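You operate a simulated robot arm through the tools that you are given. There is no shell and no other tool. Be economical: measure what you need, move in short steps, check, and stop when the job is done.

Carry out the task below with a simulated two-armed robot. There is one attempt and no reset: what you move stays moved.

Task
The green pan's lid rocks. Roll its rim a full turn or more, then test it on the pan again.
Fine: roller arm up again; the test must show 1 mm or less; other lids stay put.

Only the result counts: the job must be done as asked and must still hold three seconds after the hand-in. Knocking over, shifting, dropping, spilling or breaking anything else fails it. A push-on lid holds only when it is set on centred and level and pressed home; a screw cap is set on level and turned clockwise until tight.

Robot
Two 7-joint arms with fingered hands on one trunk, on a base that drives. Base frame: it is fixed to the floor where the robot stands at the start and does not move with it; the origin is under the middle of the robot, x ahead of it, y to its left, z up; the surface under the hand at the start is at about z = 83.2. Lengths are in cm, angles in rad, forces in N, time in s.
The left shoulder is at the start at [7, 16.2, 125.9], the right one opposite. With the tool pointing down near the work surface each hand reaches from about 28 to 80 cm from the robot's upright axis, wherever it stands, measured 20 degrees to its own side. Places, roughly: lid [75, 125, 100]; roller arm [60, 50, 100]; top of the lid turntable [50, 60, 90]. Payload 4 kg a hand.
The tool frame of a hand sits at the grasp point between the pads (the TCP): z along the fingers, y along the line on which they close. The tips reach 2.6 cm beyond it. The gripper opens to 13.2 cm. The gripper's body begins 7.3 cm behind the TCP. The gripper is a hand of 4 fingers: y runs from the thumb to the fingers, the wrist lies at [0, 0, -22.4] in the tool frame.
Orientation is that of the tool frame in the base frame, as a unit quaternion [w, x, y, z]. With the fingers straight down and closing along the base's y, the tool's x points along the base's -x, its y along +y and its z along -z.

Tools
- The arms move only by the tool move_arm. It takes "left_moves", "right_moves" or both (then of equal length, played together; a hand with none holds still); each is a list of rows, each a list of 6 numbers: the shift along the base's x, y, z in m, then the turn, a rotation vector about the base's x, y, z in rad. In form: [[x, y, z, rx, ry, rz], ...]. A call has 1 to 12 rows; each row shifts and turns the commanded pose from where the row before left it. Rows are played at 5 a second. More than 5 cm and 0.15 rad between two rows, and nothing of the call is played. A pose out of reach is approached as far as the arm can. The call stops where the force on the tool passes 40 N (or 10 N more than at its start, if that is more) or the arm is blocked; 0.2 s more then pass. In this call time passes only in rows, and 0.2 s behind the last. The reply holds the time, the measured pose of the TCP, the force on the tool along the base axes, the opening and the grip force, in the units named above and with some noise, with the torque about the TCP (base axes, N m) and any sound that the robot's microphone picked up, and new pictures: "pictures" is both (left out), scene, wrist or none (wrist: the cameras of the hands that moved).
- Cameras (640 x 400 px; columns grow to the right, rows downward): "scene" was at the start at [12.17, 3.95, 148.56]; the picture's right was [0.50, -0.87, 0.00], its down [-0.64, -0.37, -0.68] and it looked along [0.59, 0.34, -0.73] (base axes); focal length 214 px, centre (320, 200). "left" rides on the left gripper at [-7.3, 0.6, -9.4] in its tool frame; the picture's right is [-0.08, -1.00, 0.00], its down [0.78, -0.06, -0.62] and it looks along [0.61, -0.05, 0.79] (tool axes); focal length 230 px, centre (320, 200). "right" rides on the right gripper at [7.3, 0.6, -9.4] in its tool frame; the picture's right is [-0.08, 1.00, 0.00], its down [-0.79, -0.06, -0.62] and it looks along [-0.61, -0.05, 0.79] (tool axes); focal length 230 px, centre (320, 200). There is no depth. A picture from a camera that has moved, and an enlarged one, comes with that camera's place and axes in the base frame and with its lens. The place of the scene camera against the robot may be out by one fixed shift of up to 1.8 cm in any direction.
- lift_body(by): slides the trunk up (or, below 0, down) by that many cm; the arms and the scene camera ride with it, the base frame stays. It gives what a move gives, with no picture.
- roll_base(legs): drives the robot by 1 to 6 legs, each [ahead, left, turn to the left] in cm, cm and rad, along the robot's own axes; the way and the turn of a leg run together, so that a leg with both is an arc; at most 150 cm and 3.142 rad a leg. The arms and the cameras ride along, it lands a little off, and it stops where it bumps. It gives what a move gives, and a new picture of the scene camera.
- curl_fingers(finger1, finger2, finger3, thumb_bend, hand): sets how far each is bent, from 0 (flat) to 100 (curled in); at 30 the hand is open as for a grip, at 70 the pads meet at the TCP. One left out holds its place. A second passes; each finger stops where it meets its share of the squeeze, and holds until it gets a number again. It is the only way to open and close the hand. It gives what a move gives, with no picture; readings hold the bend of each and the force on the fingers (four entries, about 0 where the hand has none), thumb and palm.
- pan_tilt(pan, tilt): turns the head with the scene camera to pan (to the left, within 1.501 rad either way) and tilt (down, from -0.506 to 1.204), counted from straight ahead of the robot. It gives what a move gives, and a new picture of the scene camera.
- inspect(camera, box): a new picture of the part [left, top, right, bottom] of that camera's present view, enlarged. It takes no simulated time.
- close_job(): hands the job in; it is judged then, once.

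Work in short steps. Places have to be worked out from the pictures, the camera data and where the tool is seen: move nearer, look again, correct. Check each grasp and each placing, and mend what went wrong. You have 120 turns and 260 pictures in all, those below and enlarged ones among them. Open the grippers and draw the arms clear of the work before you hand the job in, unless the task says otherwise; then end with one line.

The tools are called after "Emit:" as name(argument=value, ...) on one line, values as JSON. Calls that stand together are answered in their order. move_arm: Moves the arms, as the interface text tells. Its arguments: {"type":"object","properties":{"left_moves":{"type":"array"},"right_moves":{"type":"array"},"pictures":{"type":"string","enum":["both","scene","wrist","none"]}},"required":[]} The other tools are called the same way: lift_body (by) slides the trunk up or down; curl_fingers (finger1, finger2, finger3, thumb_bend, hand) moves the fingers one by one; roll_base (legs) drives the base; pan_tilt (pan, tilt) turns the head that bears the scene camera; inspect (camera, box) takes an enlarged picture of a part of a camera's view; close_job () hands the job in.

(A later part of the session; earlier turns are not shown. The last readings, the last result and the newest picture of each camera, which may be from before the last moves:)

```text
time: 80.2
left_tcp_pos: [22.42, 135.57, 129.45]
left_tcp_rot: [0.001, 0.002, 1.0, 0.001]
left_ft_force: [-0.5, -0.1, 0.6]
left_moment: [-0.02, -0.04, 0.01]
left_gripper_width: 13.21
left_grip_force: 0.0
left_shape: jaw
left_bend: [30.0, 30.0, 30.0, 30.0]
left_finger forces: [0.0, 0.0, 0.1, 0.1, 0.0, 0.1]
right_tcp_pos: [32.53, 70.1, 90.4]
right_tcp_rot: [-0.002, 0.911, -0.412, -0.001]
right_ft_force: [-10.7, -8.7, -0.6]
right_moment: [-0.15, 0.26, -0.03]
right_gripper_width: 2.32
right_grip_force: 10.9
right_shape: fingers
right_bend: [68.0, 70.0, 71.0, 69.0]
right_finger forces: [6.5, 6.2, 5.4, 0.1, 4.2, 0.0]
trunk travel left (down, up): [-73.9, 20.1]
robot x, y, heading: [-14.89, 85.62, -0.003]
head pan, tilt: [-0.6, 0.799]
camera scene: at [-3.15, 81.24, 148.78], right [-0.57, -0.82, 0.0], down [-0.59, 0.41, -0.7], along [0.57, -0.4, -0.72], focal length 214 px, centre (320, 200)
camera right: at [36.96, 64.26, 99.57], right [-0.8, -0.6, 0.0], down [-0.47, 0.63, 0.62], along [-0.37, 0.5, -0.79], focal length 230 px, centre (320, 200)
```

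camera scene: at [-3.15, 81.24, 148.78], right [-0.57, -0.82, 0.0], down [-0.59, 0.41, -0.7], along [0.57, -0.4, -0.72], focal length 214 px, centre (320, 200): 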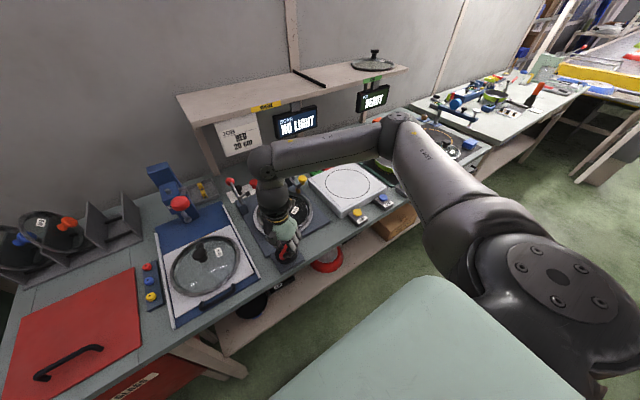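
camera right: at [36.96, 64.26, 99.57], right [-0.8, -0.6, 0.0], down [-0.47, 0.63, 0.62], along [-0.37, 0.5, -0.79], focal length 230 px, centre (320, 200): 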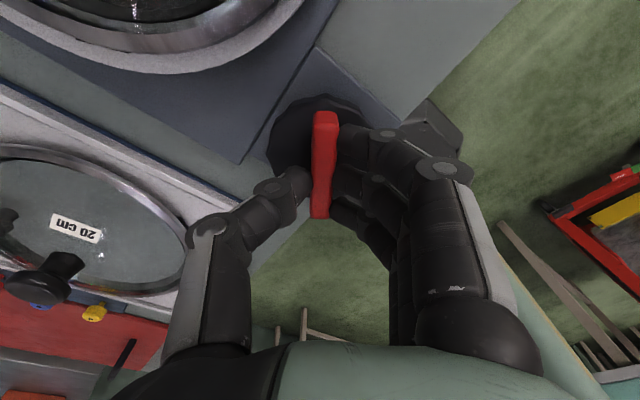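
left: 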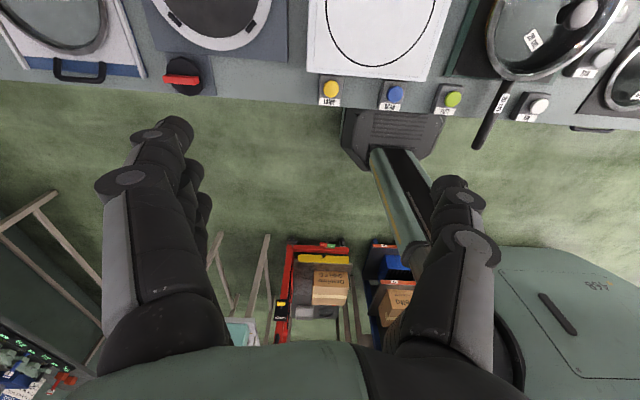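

Still turning freely with no lag. Six more steps for a safe margin.

Emit:
move_arm(right_moves=[[0, 0, 0, 0, 0, 0.13], [0, 0, 0, 0, 0, 0.13], [0, 0, 0, 0, 0, 0.13], [0, 0, 0, 0, 0, 0.13], [0, 0, 0, 0, 0, 0.13], [0, 0, 0, 0, 0, 0.13]], pictures="none")

Emit:
inspect(camera="scene", box=[220, 150, 360, 280])

```text
time: 81.5
left_tcp_pos: [22.32, 135.54, 129.44]
left_tcp_rot: [0.002, 0.001, 1.0, 0.001]
left_ft_force: [-0.9, -0.1, 0.8]
left_moment: [-0.02, 0.01, -0.04]
left_gripper_width: 13.17
left_grip_force: 0.0
left_shape: jaw
left_bend: [30.0, 30.0, 30.0, 30.0]
left_finger forces: [0.1, 0.0, 0.1, 0.1, 0.0, 0.0]
right_tcp_pos: [32.5, 69.93, 90.34]
right_tcp_rot: [-0.001, 0.999, -0.035, -0.002]
right_ft_force: [-12.2, -11.9, 1.7]
right_moment: [-0.24, 0.31, -0.02]
right_gripper_width: 2.27
right_grip_force: 11.1
right_shape: fingers
right_bend: [68.0, 70.0, 71.0, 69.0]
right_finger forces: [6.0, 5.8, 6.2, 0.0, 4.7, 0.0]
trunk travel left (down, up): [-73.9, 20.1]
robot x, y, heading: [-14.7, 86.0, -0.002]
head pan, tilt: [-0.6, 0.799]
```

```text
3.08 times, centred on (290, 215) of scene
camera zoom: at [-3.19, 81.19, 148.78], right [-0.57, -0.82, 0.0], down [-0.59, 0.41, -0.7], along [0.57, -0.4, -0.72], focal length 660 px, centre (412, 154)
```

zoom: 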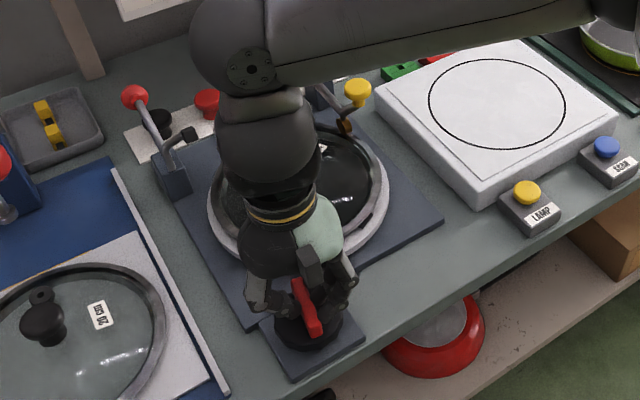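

Knob has turned about 4.6 rad, the lid clearly more than a full turn. I release the knob, rise and unwind the hand.

Emit:
curl_fingers(hand="right", finger1=50, finger2=50, finger3=50, thumb_bend=50)

Emit:
move_arm(right_moves=[[0, 0, 0.04, 0, 0, 0], [0, 0, 0.04, 0, 0, 0], [0, 0, 0.04, 0, 0, -0.13], [0, 0, 0.03, 0, 0, -0.14], [0, 0, 0, 0, 0, -0.14], [0, 0, 0, 0, 0, -0.14], [0, 0, 0, 0, 0, -0.14], [0, 0, 0, 0, 0, -0.14], [0, 0, 0, 0, 0, -0.14], [0, 0, 0, 0, 0, -0.14], [0, 0, 0, 0, 0, -0.14], [0, 0, 0, 0, 0, -0.14]], pictures="none")

Emit:
move_arm(right_moves=[[0, 0, 0, 0, 0, -0.14], [0, 0, 0, 0, 0, -0.14], [0, 0, 0, 0, 0, -0.14], [0, 0, 0, 0, 0, -0.14], [0, 0, 0, 0, 0, -0.14], [0, 0, 0, 0, 0, -0.14], [0, 0, 0, 0, 0, -0.14], [0, 0, 0, 0, 0, -0.14], [0, 0, 0, 0, 0, -0.14], [0, 0, 0, 0, 0, -0.14], [0, 0, 0, 0, 0, -0.14], [0, 0, 0, 0, 0, -0.14]])

```text
time: 82.5
left_tcp_pos: [22.61, 135.81, 129.37]
left_tcp_rot: [0.001, 0.001, 1.0, 0.0]
left_ft_force: [-0.2, -0.5, -0.2]
left_moment: [-0.02, -0.03, -0.01]
left_gripper_width: 13.16
left_grip_force: 0.1
left_shape: jaw
left_bend: [30.0, 30.0, 30.0, 30.0]
left_finger forces: [0.0, 0.0, 0.1, 0.0, 0.0, 0.1]
right_tcp_pos: [32.62, 70.28, 90.23]
right_tcp_rot: [-0.001, 0.999, -0.036, -0.001]
right_ft_force: [-0.6, -0.4, -0.8]
right_moment: [-0.01, -0.04, 0.01]
right_gripper_width: 6.97
right_grip_force: 0.1
right_shape: fingers
right_bend: [50.0, 50.0, 50.0, 50.0]
right_finger forces: [0.0, 0.0, 0.0, 0.0, 0.2, 0.0]
trunk travel left (down, up): [-73.9, 20.1]
robot x, y, heading: [-15.05, 86.08, -0.003]
head pan, tilt: [-0.6, 0.799]
```

```text
time: 85.2
left_tcp_pos: [22.45, 135.74, 129.29]
left_tcp_rot: [0.001, 0.001, 1.0, 0.0]
left_ft_force: [0.1, -0.6, -0.4]
left_moment: [0.03, 0.01, 0.01]
left_gripper_width: 13.16
left_grip_force: 0.2
left_shape: jaw
left_bend: [30.0, 30.0, 30.0, 30.0]
left_finger forces: [0.0, 0.0, 0.1, 0.0, 0.0, 0.0]
right_tcp_pos: [32.5, 70.17, 105.27]
right_tcp_rot: [-0.002, 0.744, -0.669, -0.001]
right_ft_force: [0.3, -0.7, 0.0]
right_moment: [0.01, 0.0, 0.0]
right_gripper_width: 6.98
right_grip_force: 0.0
right_shape: fingers
right_bend: [50.0, 50.0, 50.0, 50.0]
right_finger forces: [0.0, 0.0, 0.0, 0.0, 0.1, 0.0]
trunk travel left (down, up): [-73.9, 20.1]
robot x, y, heading: [-15.09, 85.72, -0.002]
head pan, tilt: [-0.6, 0.799]
```

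```text
time: 87.8
left_tcp_pos: [22.51, 135.78, 129.28]
left_tcp_rot: [0.001, 0.001, 1.0, 0.0]
left_ft_force: [0.6, -0.3, 0.1]
left_moment: [0.0, -0.04, -0.03]
left_gripper_width: 13.2
left_grip_force: 0.1
left_shape: jaw
left_bend: [30.0, 30.0, 30.0, 30.0]
left_finger forces: [0.1, 0.1, 0.1, 0.0, 0.0, 0.0]
right_tcp_pos: [32.65, 70.07, 105.35]
right_tcp_rot: [0.002, 0.001, 1.0, 0.0]
right_ft_force: [-0.4, 0.2, 0.3]
right_moment: [-0.01, 0.0, -0.01]
right_gripper_width: 6.98
right_grip_force: 0.0
right_shape: fingers
right_bend: [50.0, 50.0, 50.0, 50.0]
right_finger forces: [0.0, 0.1, 0.0, 0.0, 0.0, 0.0]
trunk travel left (down, up): [-73.9, 20.1]
robot x, y, heading: [-15.15, 86.06, -0.005]
head pan, tilt: [-0.6, 0.799]
camera scene: at [-2.95, 81.4, 148.77], right [-0.57, -0.82, 0.0], down [-0.59, 0.41, -0.7], along [0.57, -0.4, -0.72], focal length 214 px, centre (320, 200)
camera right: at [25.35, 70.85, 114.54], right [0.08, 1.0, 0.0], down [0.78, -0.06, 0.62], along [0.62, -0.05, -0.79], focal length 230 px, centre (320, 200)
```

scene: 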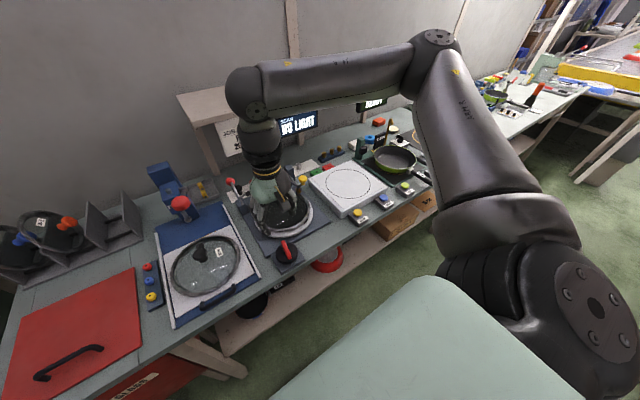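
right: 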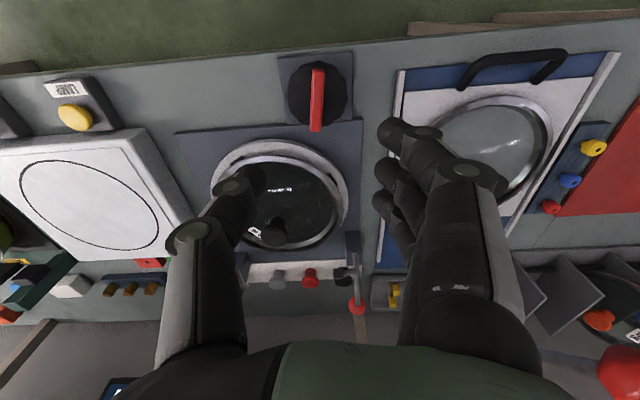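

I enlarge to check the lid and roller.

Emit:
inspect(camera="right", box=[160, 110, 400, 310])

Emit:
inspect(camera="scene", box=[230, 160, 340, 260])

```text
2.00 times, centred on (280, 210) of right
camera zoom: at [25.35, 70.85, 114.54], right [0.08, 1.0, 0.0], down [0.78, -0.06, 0.62], along [0.62, -0.05, -0.79], focal length 460 px, centre (400, 180)
```

zoom: 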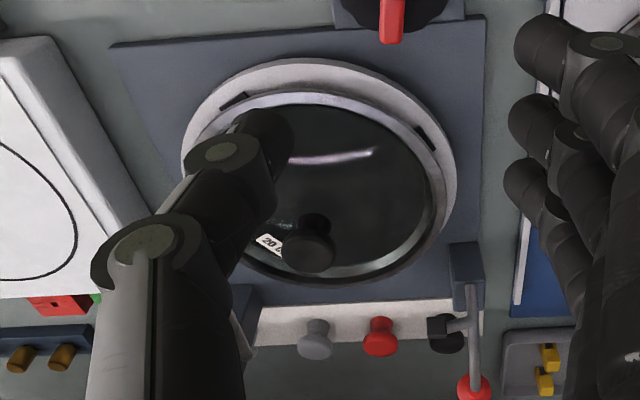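

```text
4.00 times, centred on (285, 210) of scene
camera zoom: at [-2.95, 81.4, 148.77], right [-0.57, -0.82, 0.0], down [-0.59, 0.41, -0.7], along [0.57, -0.4, -0.72], focal length 858 px, centre (460, 160)
```

zoom: 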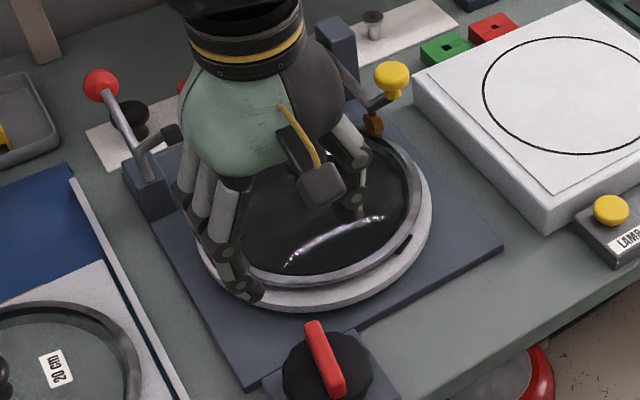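

The lid has crept off-centre a bit on the ring, but it went round under the roller. The test will tell. I drive forward again to reach the roller arm handle.

Emit:
roll_base(legs=[[13, -12, 0]])

Emit:
move_arm(right_moves=[[-0.01, -0.01, 0.01, 0, -0.13, 0], [-0.01, -0.01, 0.01, 0, -0.13, 0], [-0.005, -0.01, 0.01, 0, -0.13, 0], [0, -0.01, 0.01, 0, -0.13, 0], [0, -0.01, 0, 0, -0.13, 0], [0, 0, 0, 0, -0.13, 0]])

```text
time: 89.2
left_tcp_pos: [35.01, 123.91, 129.33]
left_tcp_rot: [0.002, 0.0, 1.0, -0.001]
left_ft_force: [-0.4, 0.3, 0.5]
left_moment: [0.01, -0.01, 0.0]
left_gripper_width: 13.2
left_grip_force: 0.0
left_shape: jaw
left_bend: [30.0, 30.0, 30.0, 30.0]
left_finger forces: [0.0, 0.1, 0.0, 0.0, 0.0, 0.0]
right_tcp_pos: [45.16, 58.35, 105.45]
right_tcp_rot: [0.002, -0.002, 1.0, -0.002]
right_ft_force: [-0.4, -0.2, 0.0]
right_moment: [0.04, -0.01, -0.05]
right_gripper_width: 7.0
right_grip_force: 0.1
right_shape: fingers
right_bend: [50.0, 50.0, 50.0, 50.0]
right_finger forces: [0.0, 0.0, 0.0, 0.1, 0.2, 0.1]
trunk travel left (down, up): [-73.9, 20.1]
robot x, y, heading: [-1.97, 73.74, -0.005]
head pan, tilt: [-0.6, 0.799]
camera scene: at [9.62, 69.54, 148.8], right [-0.57, -0.82, 0.0], down [-0.59, 0.41, -0.7], along [0.58, -0.4, -0.72], focal length 214 px, centre (320, 200)
```

scene: 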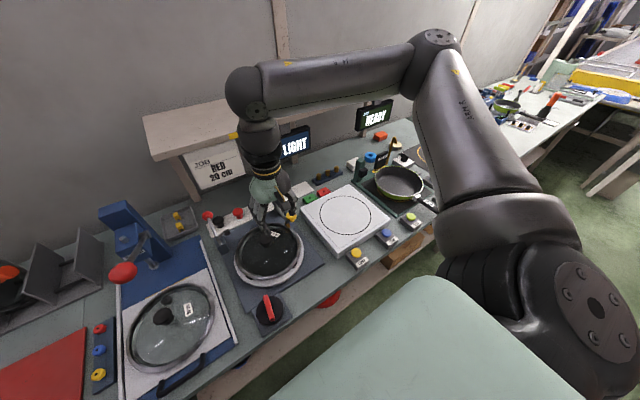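

```text
time: 90.6
left_tcp_pos: [35.31, 123.84, 129.17]
left_tcp_rot: [0.001, 0.001, 1.0, -0.001]
left_ft_force: [0.5, 0.3, -0.8]
left_moment: [0.0, -0.01, 0.0]
left_gripper_width: 13.2
left_grip_force: 0.1
left_shape: jaw
left_bend: [30.0, 30.0, 30.0, 30.0]
left_finger forces: [0.1, 0.0, 0.0, 0.1, 0.0, 0.1]
right_tcp_pos: [48.06, 53.82, 109.47]
right_tcp_rot: [0.382, -0.001, 0.924, -0.001]
right_ft_force: [-0.3, -0.8, 0.0]
right_moment: [-0.02, 0.01, -0.03]
right_gripper_width: 7.02
right_grip_force: 0.0
right_shape: fingers
right_bend: [50.0, 50.0, 50.0, 50.0]
right_finger forces: [0.1, 0.1, 0.0, 0.1, 0.0, 0.1]
right hand out of reach, approached as far as the arm can: row 5, 6
trunk travel left (down, up): [-73.9, 20.1]
robot x, y, heading: [-2.12, 74.04, -0.003]
head pan, tilt: [-0.6, 0.799]
camera scene: at [9.98, 69.33, 148.76], right [-0.57, -0.82, 0.0], down [-0.59, 0.41, -0.7], along [0.57, -0.4, -0.72], focal length 214 px, centre (320, 200)
camera right: at [36.31, 54.44, 110.82], right [0.05, 1.0, 0.05], down [0.12, -0.06, 0.99], along [0.99, -0.05, -0.12], focal length 230 px, centre (320, 200)
```

scene: 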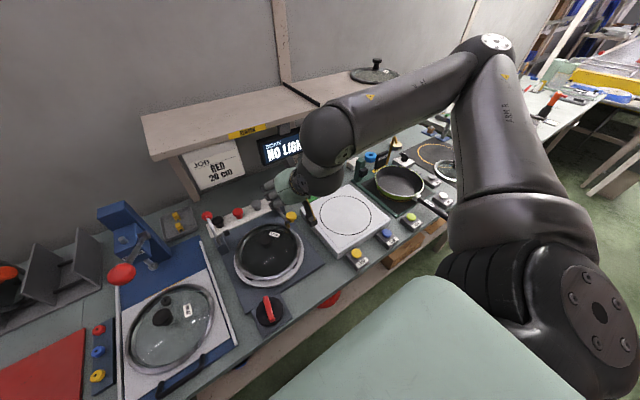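
right: 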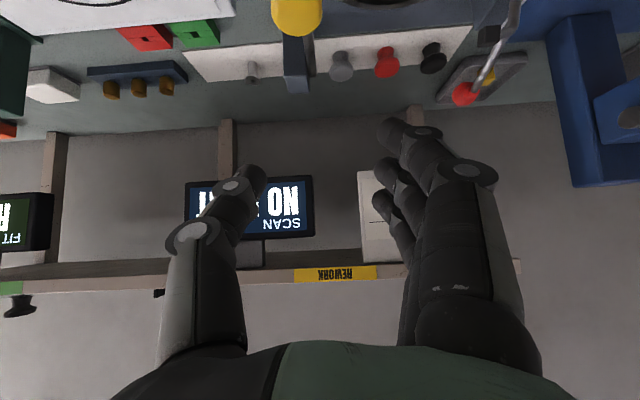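

Ball seen at about [49.8, 52.9, 96.5]. I lower the tilted open hand over it.

Emit:
move_arm(right_moves=[[0, -0.009, -0.03, 0, 0, 0], [0, 0, -0.035, 0, 0, 0], [0.005, 0, -0.03, 0, 0, 0], [0.005, 0, -0.015, 0, 0, 0]], pictures="wrist")

```text
time: 91.6
left_tcp_pos: [35.3, 123.71, 129.29]
left_tcp_rot: [0.001, 0.001, 1.0, 0.0]
left_ft_force: [0.3, -0.3, 0.6]
left_moment: [0.05, -0.01, 0.0]
left_gripper_width: 13.23
left_grip_force: 0.1
left_shape: jaw
left_bend: [30.0, 30.0, 30.0, 30.0]
left_finger forces: [0.0, 0.1, 0.0, 0.1, 0.1, 0.0]
right_tcp_pos: [48.93, 52.77, 98.51]
right_tcp_rot: [0.382, -0.002, 0.924, -0.001]
right_ft_force: [-0.6, 0.9, -0.3]
right_moment: [-0.02, 0.0, 0.0]
right_gripper_width: 7.0
right_grip_force: 0.1
right_shape: fingers
right_bend: [50.0, 50.0, 50.0, 50.0]
right_finger forces: [0.0, 0.0, 0.0, 0.0, 0.0, 0.0]
trunk travel left (down, up): [-73.9, 20.1]
robot x, y, heading: [-1.95, 73.97, -0.001]
head pan, tilt: [-0.6, 0.799]
camera right: at [37.22, 53.46, 99.9], right [0.05, 1.0, 0.05], down [0.12, -0.06, 0.99], along [0.99, -0.05, -0.12], focal length 230 px, centre (320, 200)
```

right: 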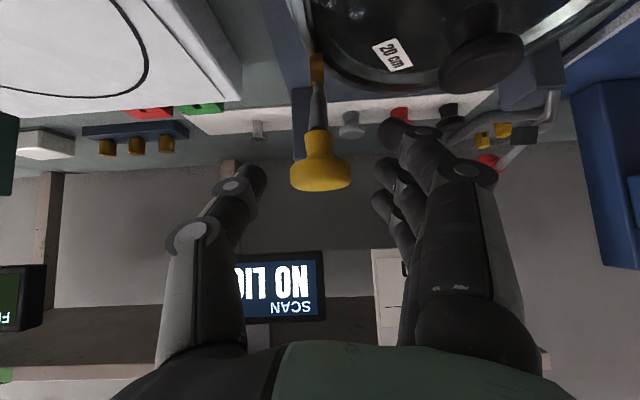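

Ball just below the TCP; I move the last bit and grip.

Emit:
move_arm(right_moves=[[0.006, 0.001, -0.017, 0, 0, 0]], pictures="none")

Emit:
curl_fingers(hand="right", finger1=74, finger2=74, finger3=74, thumb_bend=74)

Emit:
inspect(camera="right", box=[160, 40, 480, 240])

```text
time: 92.0
left_tcp_pos: [35.33, 123.71, 129.38]
left_tcp_rot: [0.001, 0.0, 1.0, -0.001]
left_ft_force: [0.5, -0.4, -0.2]
left_moment: [-0.01, 0.01, -0.01]
left_gripper_width: 13.21
left_grip_force: 0.0
left_shape: jaw
left_bend: [30.0, 30.0, 30.0, 30.0]
left_finger forces: [0.1, 0.1, 0.0, 0.0, 0.0, 0.0]
right_tcp_pos: [49.53, 52.83, 96.85]
right_tcp_rot: [0.382, -0.001, 0.924, -0.001]
right_ft_force: [0.4, -0.3, -0.1]
right_moment: [0.0, 0.01, 0.03]
right_gripper_width: 6.99
right_grip_force: 0.1
right_shape: fingers
right_bend: [50.0, 50.0, 50.0, 50.0]
right_finger forces: [0.0, 0.0, 0.0, 0.1, 0.1, 0.0]
trunk travel left (down, up): [-73.9, 20.1]
robot x, y, heading: [-1.76, 74.05, -0.0]
head pan, tilt: [-0.6, 0.799]
```

```text
time: 93.0
left_tcp_pos: [35.33, 123.58, 129.43]
left_tcp_rot: [0.001, 0.001, 1.0, 0.0]
left_ft_force: [-0.6, -0.5, 0.5]
left_moment: [-0.04, -0.03, 0.04]
left_gripper_width: 13.2
left_grip_force: 0.1
left_shape: jaw
left_bend: [30.0, 30.0, 30.0, 30.0]
left_finger forces: [0.1, 0.0, 0.0, 0.1, 0.0, 0.0]
right_tcp_pos: [49.67, 52.87, 96.68]
right_tcp_rot: [0.382, -0.001, 0.924, 0.0]
right_ft_force: [4.0, -3.8, -2.6]
right_moment: [0.16, 0.0, 0.07]
right_gripper_width: 1.7
right_grip_force: 7.2
right_shape: fingers
right_bend: [71.0, 73.0, 74.0, 69.0]
right_finger forces: [4.4, 0.7, 0.1, 0.0, 9.4, 0.0]
trunk travel left (down, up): [-73.9, 20.1]
robot x, y, heading: [-2.01, 74.25, -0.004]
head pan, tilt: [-0.6, 0.799]
```

```text
2.00 times, centred on (320, 140) of right
camera zoom: at [37.88, 53.5, 98.14], right [0.05, 1.0, 0.05], down [0.12, -0.06, 0.99], along [0.99, -0.05, -0.12], focal length 460 px, centre (320, 320)
```

zoom: 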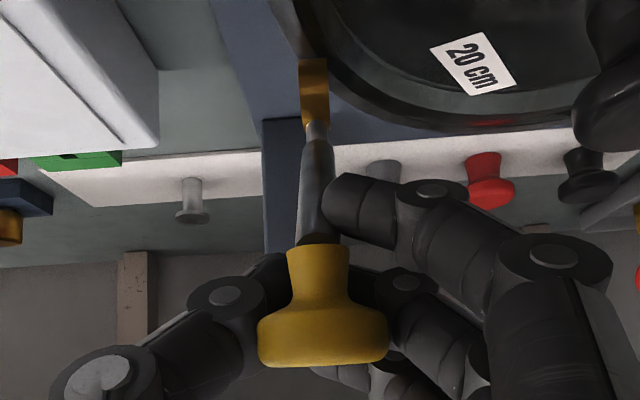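

Handle held. I lift it back along the arc, first four steps.

Emit:
move_arm(right_moves=[[0.007, 0, 0.0175, 0, 0, 0], [0.009, 0, 0.0165, 0, 0, 0], [0.011, 0, 0.015, 0, 0, 0], [0.013, 0, 0.0135, 0, 0, 0]], pictures="wrist")

```text
time: 94.0
left_tcp_pos: [35.14, 123.8, 129.36]
left_tcp_rot: [0.0, 0.001, 1.0, 0.0]
left_ft_force: [0.2, -0.6, 0.3]
left_moment: [0.02, -0.02, 0.0]
left_gripper_width: 13.17
left_grip_force: 0.1
left_shape: jaw
left_bend: [30.0, 30.0, 30.0, 30.0]
left_finger forces: [0.0, 0.0, 0.0, 0.0, 0.0, 0.0]
right_tcp_pos: [53.42, 53.06, 102.9]
right_tcp_rot: [0.381, -0.001, 0.925, -0.001]
right_ft_force: [-2.5, 0.5, -4.0]
right_moment: [0.37, 0.47, -0.05]
right_gripper_width: 1.59
right_grip_force: 16.7
right_shape: fingers
right_bend: [74.0, 73.0, 73.0, 69.0]
right_finger forces: [14.7, 3.3, 5.8, 0.0, 8.6, 0.0]
trunk travel left (down, up): [-73.9, 20.1]
robot x, y, heading: [-2.11, 73.97, -0.001]
head pan, tilt: [-0.6, 0.799]
camera right: at [41.78, 53.69, 104.4], right [0.05, 1.0, 0.05], down [0.12, -0.06, 0.99], along [0.99, -0.05, -0.12], focal length 230 px, centre (320, 200)
```

right: 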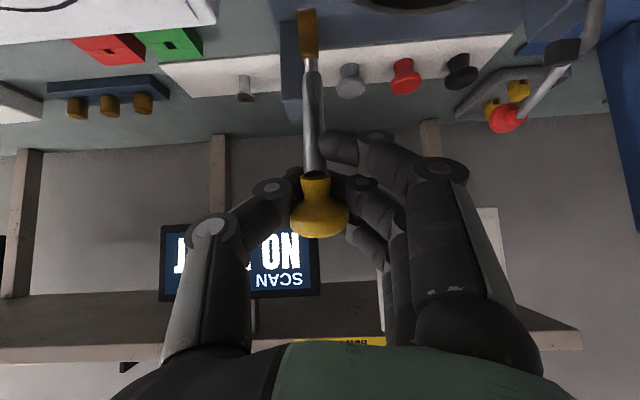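

The arm rises with the hand. I continue the arc.

Emit:
move_arm(right_moves=[[0.0147, 0, 0.0117, 0, 0, 0], [0.0161, 0, 0.0095, 0, 0, 0], [0.0172, 0, 0.007, 0, 0, 0], [0.018, 0, 0.005, 0, 0, 0]], pictures="wrist")

```text
time: 95.0
left_tcp_pos: [35.33, 123.8, 129.29]
left_tcp_rot: [0.001, 0.0, 1.0, 0.0]
left_ft_force: [0.5, 1.0, -0.2]
left_moment: [-0.01, -0.03, 0.03]
left_gripper_width: 13.22
left_grip_force: 0.0
left_shape: jaw
left_bend: [30.0, 30.0, 30.0, 30.0]
left_finger forces: [0.1, 0.0, 0.0, 0.1, 0.0, 0.1]
right_tcp_pos: [60.25, 53.0, 106.24]
right_tcp_rot: [0.382, 0.0, 0.924, -0.002]
right_ft_force: [0.2, 1.7, -4.1]
right_moment: [0.2, 0.05, -0.1]
right_gripper_width: 1.49
right_grip_force: 6.9
right_shape: fingers
right_bend: [73.0, 73.0, 74.0, 70.0]
right_finger forces: [4.1, 0.0, 2.0, 0.1, 7.0, 0.0]
trunk travel left (down, up): [-73.9, 20.1]
robot x, y, heading: [-2.51, 74.0, -0.003]
head pan, tilt: [-0.6, 0.799]
camera right: at [48.58, 53.61, 107.68], right [0.05, 1.0, 0.05], down [0.12, -0.06, 0.99], along [0.99, -0.05, -0.12], focal length 230 px, centre (320, 200)
```

right: 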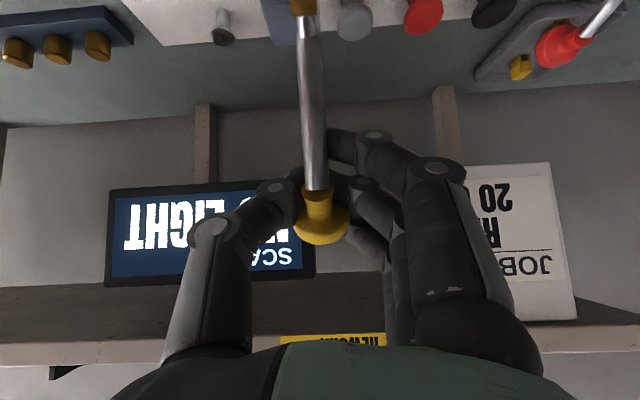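

Nearly up; three more steps to its old rest position.

Emit:
move_arm(right_moves=[[0.0175, 0, 0.002, 0, 0, 0], [0.0175, 0, 0, 0, 0, 0], [0.01, 0, -0.002, 0, 0, 0]], pictures="wrist")

```text
time: 95.8
left_tcp_pos: [35.27, 123.7, 129.37]
left_tcp_rot: [0.001, 0.0, 1.0, 0.0]
left_ft_force: [0.3, 0.3, 0.4]
left_moment: [0.0, -0.01, -0.02]
left_gripper_width: 13.19
left_grip_force: 0.0
left_shape: jaw
left_bend: [30.0, 30.0, 30.0, 30.0]
left_finger forces: [0.1, 0.1, 0.1, 0.0, 0.0, 0.0]
right_tcp_pos: [64.65, 52.9, 106.33]
right_tcp_rot: [0.382, 0.0, 0.924, -0.001]
right_ft_force: [-0.9, -2.4, 0.0]
right_moment: [0.05, 0.11, -0.21]
right_gripper_width: 1.04
right_grip_force: 8.6
right_shape: fingers
right_bend: [74.0, 73.0, 73.0, 71.0]
right_finger forces: [0.2, 0.1, 8.5, 0.0, 9.0, 0.0]
trunk travel left (down, up): [-73.9, 20.1]
robot x, y, heading: [-2.1, 73.9, -0.003]
head pan, tilt: [-0.6, 0.799]
camera right: at [52.91, 53.58, 107.77], right [0.06, 1.0, 0.05], down [0.12, -0.06, 0.99], along [0.99, -0.05, -0.12], focal length 230 px, centre (320, 200)
```

right: 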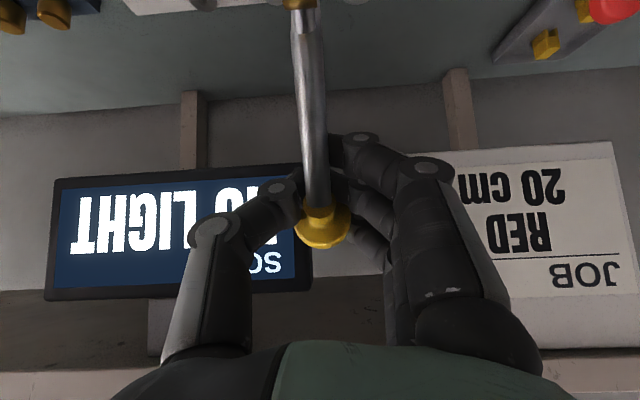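

Ball is essentially back. I nudge 0.6 cm more, open a little and withdraw, checking it stays up.

Emit:
move_arm(right_moves=[[0.006, 0, -0.001, 0, 0, 0]], pictures="none")

Emit:
curl_fingers(hand="right", finger1=54, finger2=54, finger3=54, thumb_bend=54)

Emit:
move_arm(right_moves=[[-0.034, 0, 0.015, 0, 0, 0], [-0.034, 0, 0.015, 0, 0, 0], [-0.034, 0, 0.015, 0, 0, 0]])

```text
time: 96.2
left_tcp_pos: [35.26, 123.72, 129.34]
left_tcp_rot: [0.0, 0.0, 1.0, 0.0]
left_ft_force: [0.0, 0.0, -0.3]
left_moment: [-0.01, 0.0, -0.02]
left_gripper_width: 13.2
left_grip_force: 0.1
left_shape: jaw
left_bend: [30.0, 30.0, 30.0, 30.0]
left_finger forces: [0.0, 0.0, 0.1, 0.0, 0.1, 0.0]
right_tcp_pos: [65.16, 52.96, 106.26]
right_tcp_rot: [0.381, -0.002, 0.925, 0.0]
right_ft_force: [-1.4, -2.6, 1.6]
right_moment: [0.03, 0.12, -0.19]
right_gripper_width: 1.03
right_grip_force: 4.8
right_shape: fingers
right_bend: [74.0, 73.0, 73.0, 72.0]
right_finger forces: [0.1, 0.1, 9.3, 0.0, 0.0, 0.0]
trunk travel left (down, up): [-73.9, 20.1]
robot x, y, heading: [-2.19, 73.88, -0.006]
head pan, tilt: [-0.6, 0.799]
```

```text
time: 97.2
left_tcp_pos: [35.18, 123.76, 129.31]
left_tcp_rot: [0.001, -0.001, 1.0, 0.001]
left_ft_force: [-0.3, 0.9, -0.3]
left_moment: [0.02, 0.03, 0.0]
left_gripper_width: 13.21
left_grip_force: 0.0
left_shape: jaw
left_bend: [30.0, 30.0, 30.0, 30.0]
left_finger forces: [0.0, 0.0, 0.0, 0.0, 0.0, 0.0]
right_tcp_pos: [65.29, 53.08, 106.18]
right_tcp_rot: [0.382, -0.001, 0.924, -0.001]
right_ft_force: [0.0, 0.4, 0.5]
right_moment: [0.04, -0.05, 0.02]
right_gripper_width: 5.71
right_grip_force: 0.2
right_shape: fingers
right_bend: [54.0, 54.0, 54.0, 54.0]
right_finger forces: [0.0, 0.0, 0.0, 0.0, 0.0, 0.0]
trunk travel left (down, up): [-73.9, 20.1]
robot x, y, heading: [-2.2, 73.7, -0.003]
head pan, tilt: [-0.6, 0.799]
```

```text
time: 98.0
left_tcp_pos: [35.1, 123.76, 129.4]
left_tcp_rot: [0.002, 0.0, 1.0, 0.0]
left_ft_force: [-0.3, 0.3, 0.2]
left_moment: [-0.01, 0.01, -0.01]
left_gripper_width: 13.22
left_grip_force: 0.1
left_shape: jaw
left_bend: [30.0, 30.0, 30.0, 30.0]
left_finger forces: [0.0, 0.0, 0.0, 0.0, 0.0, 0.0]
right_tcp_pos: [55.04, 52.99, 110.93]
right_tcp_rot: [0.383, -0.001, 0.924, -0.001]
right_ft_force: [-0.3, -0.6, -0.3]
right_moment: [-0.02, -0.02, 0.0]
right_gripper_width: 5.71
right_grip_force: 0.1
right_shape: fingers
right_bend: [54.0, 54.0, 54.0, 54.0]
right_finger forces: [0.1, 0.1, 0.0, 0.0, 0.1, 0.0]
trunk travel left (down, up): [-73.9, 20.1]
robot x, y, heading: [-2.01, 73.96, -0.004]
head pan, tilt: [-0.6, 0.799]
camera scene: at [9.71, 69.36, 148.77], right [-0.57, -0.82, 0.0], down [-0.59, 0.41, -0.7], along [0.58, -0.4, -0.72], focal length 214 px, centre (320, 200)
camera right: at [43.29, 53.62, 112.21], right [0.05, 1.0, 0.05], down [0.12, -0.06, 0.99], along [0.99, -0.05, -0.12], focal length 230 px, centre (320, 200)
```

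scene: 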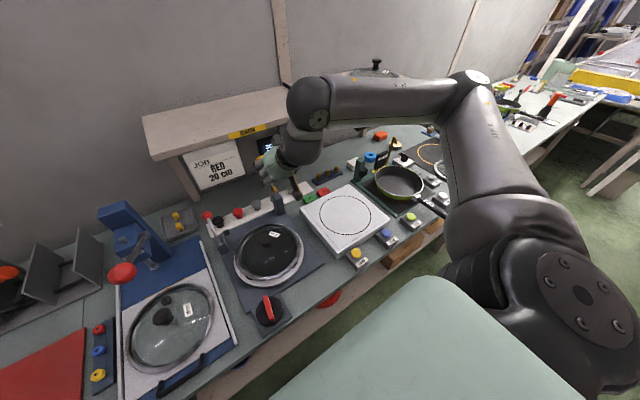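
right: 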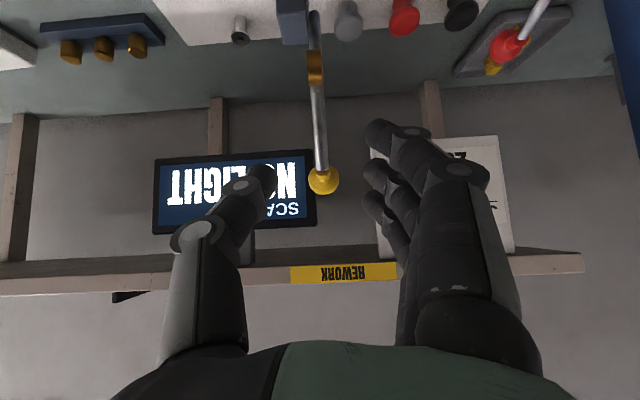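

The roller arm stands up again at its old place. I turn the hand upright over the lid and look.

Emit:
move_arm(right_moves=[[-0.015, 0.015, 0.005, 0, 0.131, 0], [-0.015, 0.015, 0.005, 0, 0.131, 0], [-0.015, 0.015, 0.005, 0, 0.131, 0], [-0.01, 0.015, 0, 0, 0.131, 0], [-0.01, 0.015, 0, 0, 0.131, 0], [0, 0.015, 0, 0, 0.13, 0]])

Emit:
inspect(camera="right", box=[180, 0, 480, 188])

Emit:
inspect(camera="scene", box=[210, 200, 330, 300])

```text
time: 99.4
left_tcp_pos: [35.27, 123.99, 129.24]
left_tcp_rot: [0.0, 0.0, 1.0, 0.0]
left_ft_force: [-0.3, 1.3, -0.5]
left_moment: [0.0, -0.03, 0.01]
left_gripper_width: 13.16
left_grip_force: 0.0
left_shape: jaw
left_bend: [30.0, 30.0, 30.0, 30.0]
left_finger forces: [0.1, 0.1, 0.1, 0.0, 0.0, 0.0]
right_tcp_pos: [48.61, 62.21, 112.12]
right_tcp_rot: [-0.002, -0.002, 1.0, -0.001]
right_ft_force: [-0.5, -0.2, -0.2]
right_moment: [0.01, 0.0, 0.02]
right_gripper_width: 5.7
right_grip_force: 0.0
right_shape: fingers
right_bend: [54.0, 54.0, 54.0, 54.0]
right_finger forces: [0.0, 0.0, 0.0, 0.0, 0.0, 0.0]
trunk travel left (down, up): [-73.9, 20.1]
robot x, y, heading: [-1.8, 73.93, 0.0]
head pan, tilt: [-0.6, 0.799]
camera scene: at [9.96, 69.47, 148.76], right [-0.57, -0.82, 0.0], down [-0.59, 0.41, -0.7], along [0.57, -0.4, -0.72], focal length 214 px, centre (320, 200)
camera right: at [41.44, 62.83, 121.49], right [0.08, 1.0, 0.0], down [0.79, -0.06, 0.61], along [0.61, -0.05, -0.79], focal length 230 px, centre (320, 200)
```

scene: 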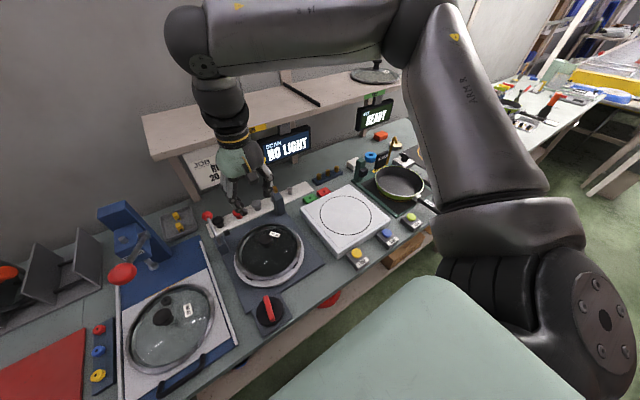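
right: 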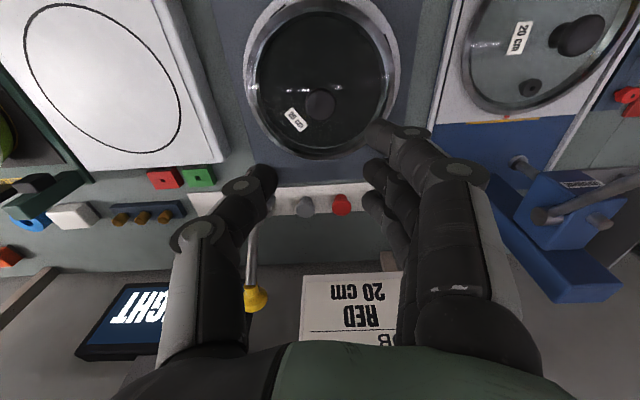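

```text
2.13 times, centred on (330, 94) of right
camera zoom: at [41.44, 62.83, 121.49], right [0.08, 1.0, 0.0], down [0.79, -0.06, 0.61], along [0.61, -0.05, -0.79], focal length 490 px, centre (299, 426)
```

zoom: 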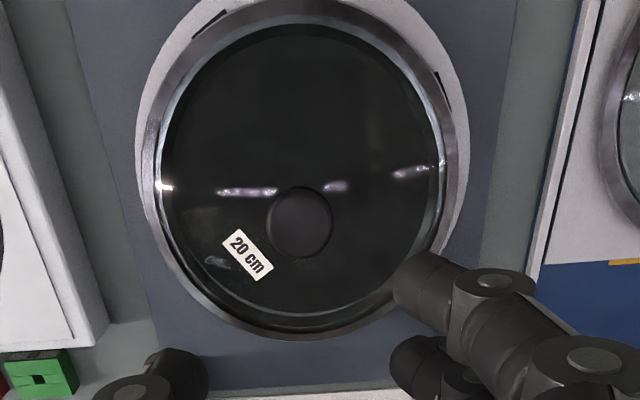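

```text
4.00 times, centred on (270, 250) of scene
camera zoom: at [9.96, 69.47, 148.76], right [-0.57, -0.82, 0.0], down [-0.59, 0.41, -0.7], along [0.57, -0.4, -0.72], focal length 858 px, centre (520, 0)
```

zoom: 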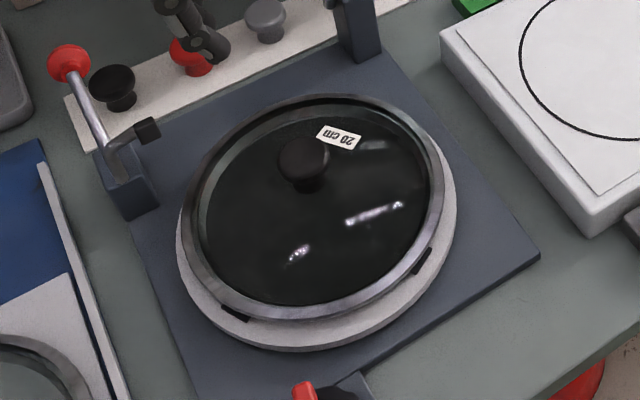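

Lid is about 1 cm off-centre now, its label moved roughly 510° in all. I go to grip its knob, at about [49.6, 62.1, 91].

Emit:
curl_fingers(hand="right", finger1=42, finger2=42, finger3=42, thumb_bend=42)

Emit:
move_arm(right_moves=[[0.01, 0, -0.03, 0, 0, 0], [0, 0, -0.04, 0, 0, 0], [0, 0, -0.03, 0, 0, 0], [0, 0, -0.03, 0, 0, 0]], pictures="wrist")

```text
time: 100.4
left_tcp_pos: [35.19, 123.78, 129.33]
left_tcp_rot: [0.001, 0.001, 1.0, 0.0]
left_ft_force: [0.0, 0.0, -0.4]
left_moment: [0.05, -0.02, 0.01]
left_gripper_width: 13.18
left_grip_force: 0.0
left_shape: jaw
left_bend: [30.0, 30.0, 30.0, 30.0]
left_finger forces: [0.1, 0.0, 0.1, 0.1, 0.0, 0.0]
right_tcp_pos: [48.45, 62.03, 112.13]
right_tcp_rot: [-0.001, -0.002, 1.0, -0.001]
right_ft_force: [0.2, 0.3, 0.1]
right_moment: [-0.06, 0.03, -0.01]
right_gripper_width: 9.66
right_grip_force: 0.0
right_shape: fingers
right_bend: [42.0, 42.0, 42.0, 42.0]
right_finger forces: [0.0, 0.0, 0.0, 0.1, 0.1, 0.0]
trunk travel left (down, up): [-73.9, 20.1]
robot x, y, heading: [-2.26, 74.0, -0.002]
head pan, tilt: [-0.6, 0.799]
```

```text
time: 101.4
left_tcp_pos: [35.33, 123.67, 129.4]
left_tcp_rot: [0.001, 0.001, 1.0, 0.0]
left_ft_force: [0.1, -0.4, -0.4]
left_moment: [-0.06, -0.01, -0.01]
left_gripper_width: 13.17
left_grip_force: 0.1
left_shape: jaw
left_bend: [30.0, 30.0, 30.0, 30.0]
left_finger forces: [0.1, 0.1, 0.1, 0.1, 0.1, 0.1]
right_tcp_pos: [49.6, 61.97, 99.0]
right_tcp_rot: [-0.001, -0.002, 1.0, 0.0]
right_ft_force: [0.0, -0.3, 1.2]
right_moment: [0.02, -0.04, -0.01]
right_gripper_width: 9.62
right_grip_force: 0.0
right_shape: fingers
right_bend: [42.0, 42.0, 42.0, 42.0]
right_finger forces: [0.1, 0.0, 0.0, 0.0, 0.1, 0.0]
trunk travel left (down, up): [-73.9, 20.1]
robot x, y, heading: [-2.09, 73.99, -0.0]
head pan, tilt: [-0.6, 0.799]
camera right: at [42.38, 62.61, 108.4], right [0.07, 1.0, 0.0], down [0.79, -0.06, 0.61], along [0.61, -0.05, -0.79], focal length 230 px, centre (320, 200)
```

right: 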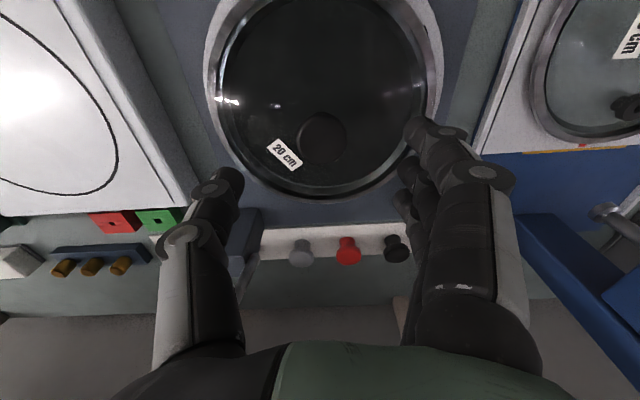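

Aligned within 2 mm. I descend to z ≈ 92.6 and close.

Emit:
move_arm(right_moves=[[0, 0.001, -0.03, 0, 0, 0], [0, 0, -0.024, 0, 0, 0], [0, 0, -0.01, 0, 0, 0]], pictures="none")

Emit:
curl_fingers(hand="right", finger1=64, finger2=64, finger3=64, thumb_bend=64)

Emit:
inspect(camera="right", box=[100, 50, 580, 350])

```text
time: 102.2
left_tcp_pos: [35.1, 123.73, 129.21]
left_tcp_rot: [0.002, 0.0, 1.0, 0.0]
left_ft_force: [-0.1, -0.4, 0.9]
left_moment: [-0.01, -0.03, 0.01]
left_gripper_width: 13.18
left_grip_force: 0.1
left_shape: jaw
left_bend: [30.0, 30.0, 30.0, 30.0]
left_finger forces: [0.0, 0.1, 0.0, 0.1, 0.1, 0.0]
right_tcp_pos: [49.59, 62.08, 92.7]
right_tcp_rot: [-0.002, -0.002, 1.0, 0.0]
right_ft_force: [0.5, -0.4, -0.2]
right_moment: [-0.02, 0.01, -0.02]
right_gripper_width: 9.65
right_grip_force: 0.0
right_shape: fingers
right_bend: [42.0, 42.0, 42.0, 42.0]
right_finger forces: [0.0, 0.0, 0.0, 0.0, 0.0, 0.0]
trunk travel left (down, up): [-73.9, 20.1]
robot x, y, heading: [-1.81, 74.38, -0.002]
head pan, tilt: [-0.6, 0.799]
```

```text
time: 103.2
left_tcp_pos: [35.24, 123.68, 129.3]
left_tcp_rot: [0.001, 0.001, 1.0, 0.0]
left_ft_force: [-0.5, -0.5, -0.6]
left_moment: [0.03, 0.02, 0.04]
left_gripper_width: 13.19
left_grip_force: 0.1
left_shape: jaw
left_bend: [30.0, 30.0, 30.0, 30.0]
left_finger forces: [0.1, 0.0, 0.0, 0.0, 0.0, 0.0]
right_tcp_pos: [49.59, 62.01, 92.64]
right_tcp_rot: [-0.001, -0.003, 1.0, -0.001]
right_ft_force: [-1.1, -1.0, -0.4]
right_moment: [-0.03, 0.03, 0.01]
right_gripper_width: 3.37
right_grip_force: 3.7
right_shape: fingers
right_bend: [64.0, 60.0, 64.0, 62.0]
right_finger forces: [0.0, 3.7, 0.1, 0.0, 4.6, 0.0]
trunk travel left (down, up): [-73.9, 20.1]
robot x, y, heading: [-1.95, 74.02, 0.001]
head pan, tilt: [-0.6, 0.799]
```

```text
1.33 times, centred on (340, 200) of right
camera zoom: at [42.35, 62.74, 102.04], right [0.07, 1.0, 0.0], down [0.79, -0.06, 0.61], along [0.61, -0.05, -0.79], focal length 307 px, centre (293, 200)
```

zoom: 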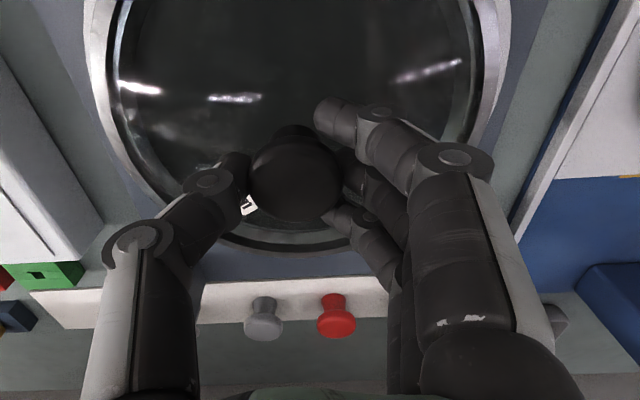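

Same grip as before. I tighten and lift the lid.

Emit:
curl_fingers(hand="right", finger1=75, finger2=75, finger3=75, thumb_bend=75)

Emit:
move_arm(right_moves=[[0, 0, 0.005, 0, 0, 0], [0, 0, 0.01, 0, 0, 0], [0, 0, 0.015, 0, 0, 0], [-0.01, 0, 0.03, 0, 0, 0], [-0.01, 0, 0.04, 0, 0, 0], [0, 0, 0.04, 0, 0, 0], [0, 0, 0.04, 0, 0, 0]])

```text
time: 104.2
left_tcp_pos: [35.37, 123.9, 129.36]
left_tcp_rot: [0.001, 0.0, 1.0, 0.0]
left_ft_force: [0.1, -0.2, -0.7]
left_moment: [-0.02, 0.01, 0.01]
left_gripper_width: 13.2
left_grip_force: 0.1
left_shape: jaw
left_bend: [30.0, 30.0, 30.0, 30.0]
left_finger forces: [0.0, 0.0, 0.1, 0.0, 0.0, 0.0]
right_tcp_pos: [49.57, 62.08, 92.71]
right_tcp_rot: [-0.001, -0.002, 1.0, -0.001]
right_ft_force: [-0.3, -0.4, -2.6]
right_moment: [-0.06, -0.01, -0.02]
right_gripper_width: 2.38
right_grip_force: 19.2
right_shape: fingers
right_bend: [73.0, 67.0, 72.0, 66.0]
right_finger forces: [4.3, 8.4, 5.6, 0.1, 20.0, 0.0]
trunk travel left (down, up): [-73.9, 20.1]
robot x, y, heading: [-1.83, 73.66, 0.002]
head pan, tilt: [-0.6, 0.799]
```

```text
time: 105.8
left_tcp_pos: [35.08, 123.78, 129.27]
left_tcp_rot: [0.002, -0.001, 1.0, 0.0]
left_ft_force: [0.9, 0.5, -0.3]
left_moment: [0.02, -0.02, 0.01]
left_gripper_width: 13.17
left_grip_force: 0.1
left_shape: jaw
left_bend: [30.0, 30.0, 30.0, 30.0]
left_finger forces: [0.0, 0.0, 0.0, 0.0, 0.0, 0.0]
right_tcp_pos: [47.4, 62.21, 110.97]
right_tcp_rot: [0.0, -0.002, 1.0, 0.0]
right_ft_force: [-0.3, 0.7, -4.2]
right_moment: [-0.03, -0.04, -0.02]
right_gripper_width: 2.34
right_grip_force: 18.4
right_shape: fingers
right_bend: [73.0, 68.0, 73.0, 66.0]
right_finger forces: [4.0, 7.2, 5.7, 0.0, 19.3, 0.0]
trunk travel left (down, up): [-73.9, 20.1]
robot x, y, heading: [-2.21, 74.12, 0.0]
head pan, tilt: [-0.6, 0.799]
camera scene: at [9.74, 69.38, 148.77], right [-0.57, -0.82, 0.0], down [-0.59, 0.41, -0.7], along [0.57, -0.4, -0.72], focal length 214 px, centre (320, 200)
camera right: at [40.19, 62.87, 120.22], right [0.07, 1.0, 0.0], down [0.79, -0.06, 0.62], along [0.61, -0.05, -0.79], focal length 230 px, centre (320, 200)
```

scene: 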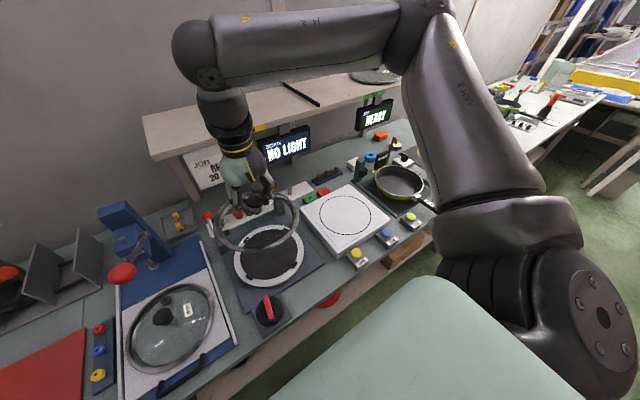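
right: 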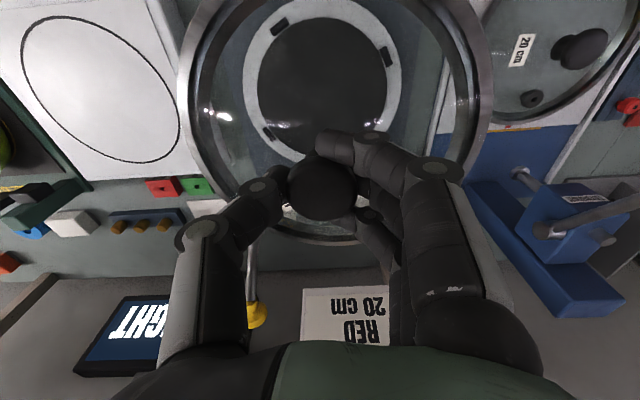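

Lid held level. I drive right 59.5 cm back to the pan.

Emit:
roll_base(legs=[[0, -59.5, 0]])

Emit:
inspect(camera="right", box=[0, 0, 640, 400])

Emit:
inspect(camera="scene", box=[200, 180, 380, 300])

```text
time: 109.2
left_tcp_pos: [35.12, 63.93, 129.12]
left_tcp_rot: [0.0, 0.001, 1.0, 0.0]
left_ft_force: [-0.6, 0.4, -0.5]
left_moment: [-0.01, 0.02, 0.01]
left_gripper_width: 13.18
left_grip_force: 0.0
left_shape: jaw
left_bend: [30.0, 30.0, 30.0, 30.0]
left_finger forces: [0.0, 0.1, 0.0, 0.0, 0.1, 0.0]
right_tcp_pos: [47.38, 2.39, 110.8]
right_tcp_rot: [-0.001, 0.0, 1.0, -0.001]
right_ft_force: [-0.1, -0.7, -3.6]
right_moment: [-0.07, 0.04, -0.01]
right_gripper_width: 2.36
right_grip_force: 17.7
right_shape: fingers
right_bend: [73.0, 68.0, 73.0, 66.0]
right_finger forces: [4.0, 7.3, 5.4, 0.0, 19.1, 0.1]
trunk travel left (down, up): [-73.9, 20.1]
robot x, y, heading: [-2.6, 14.14, -0.002]
head pan, tilt: [-0.6, 0.799]
camera scene: at [9.7, 9.54, 148.76], right [-0.57, -0.82, 0.0], down [-0.59, 0.41, -0.7], along [0.57, -0.4, -0.72], focal length 214 px, centre (320, 200)
```

scene: 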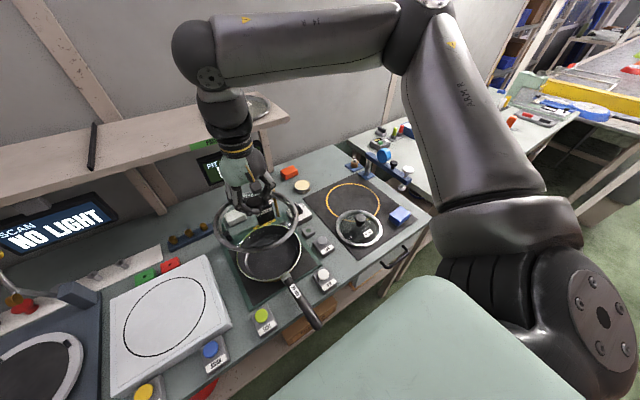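

```text
1.00 times, centred on (320, 200) of right (not enlarged: the box is as wide or as high as the picture)
camera zoom: at [40.11, 2.98, 120.14], right [0.08, 1.0, 0.0], down [0.79, -0.06, 0.62], along [0.61, -0.05, -0.79], focal length 230 px, centre (320, 200)
```

zoom: 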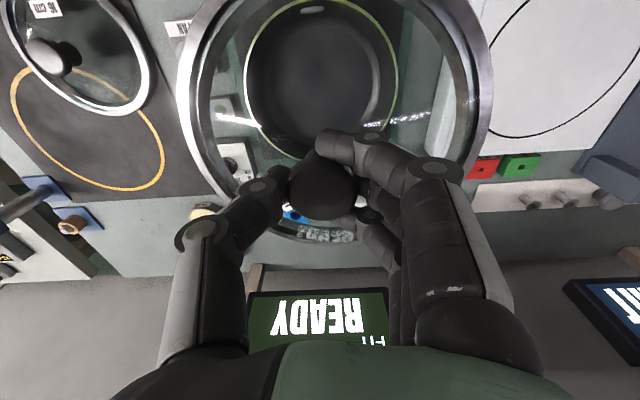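

```text
3.33 times, centred on (290, 240) of scene
camera zoom: at [9.7, 9.54, 148.76], right [-0.57, -0.82, 0.0], down [-0.59, 0.41, -0.7], along [0.57, -0.4, -0.72], focal length 715 px, centre (420, 67)
```

zoom: 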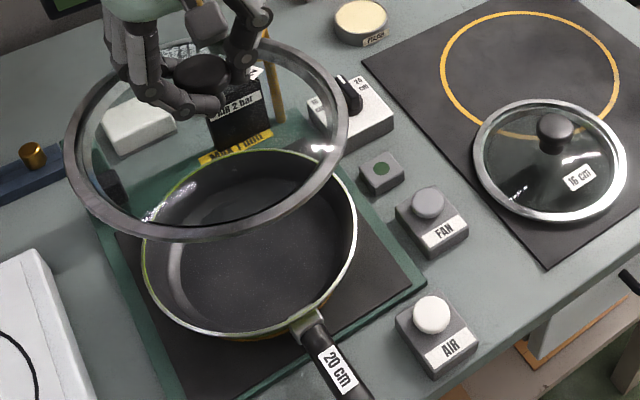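

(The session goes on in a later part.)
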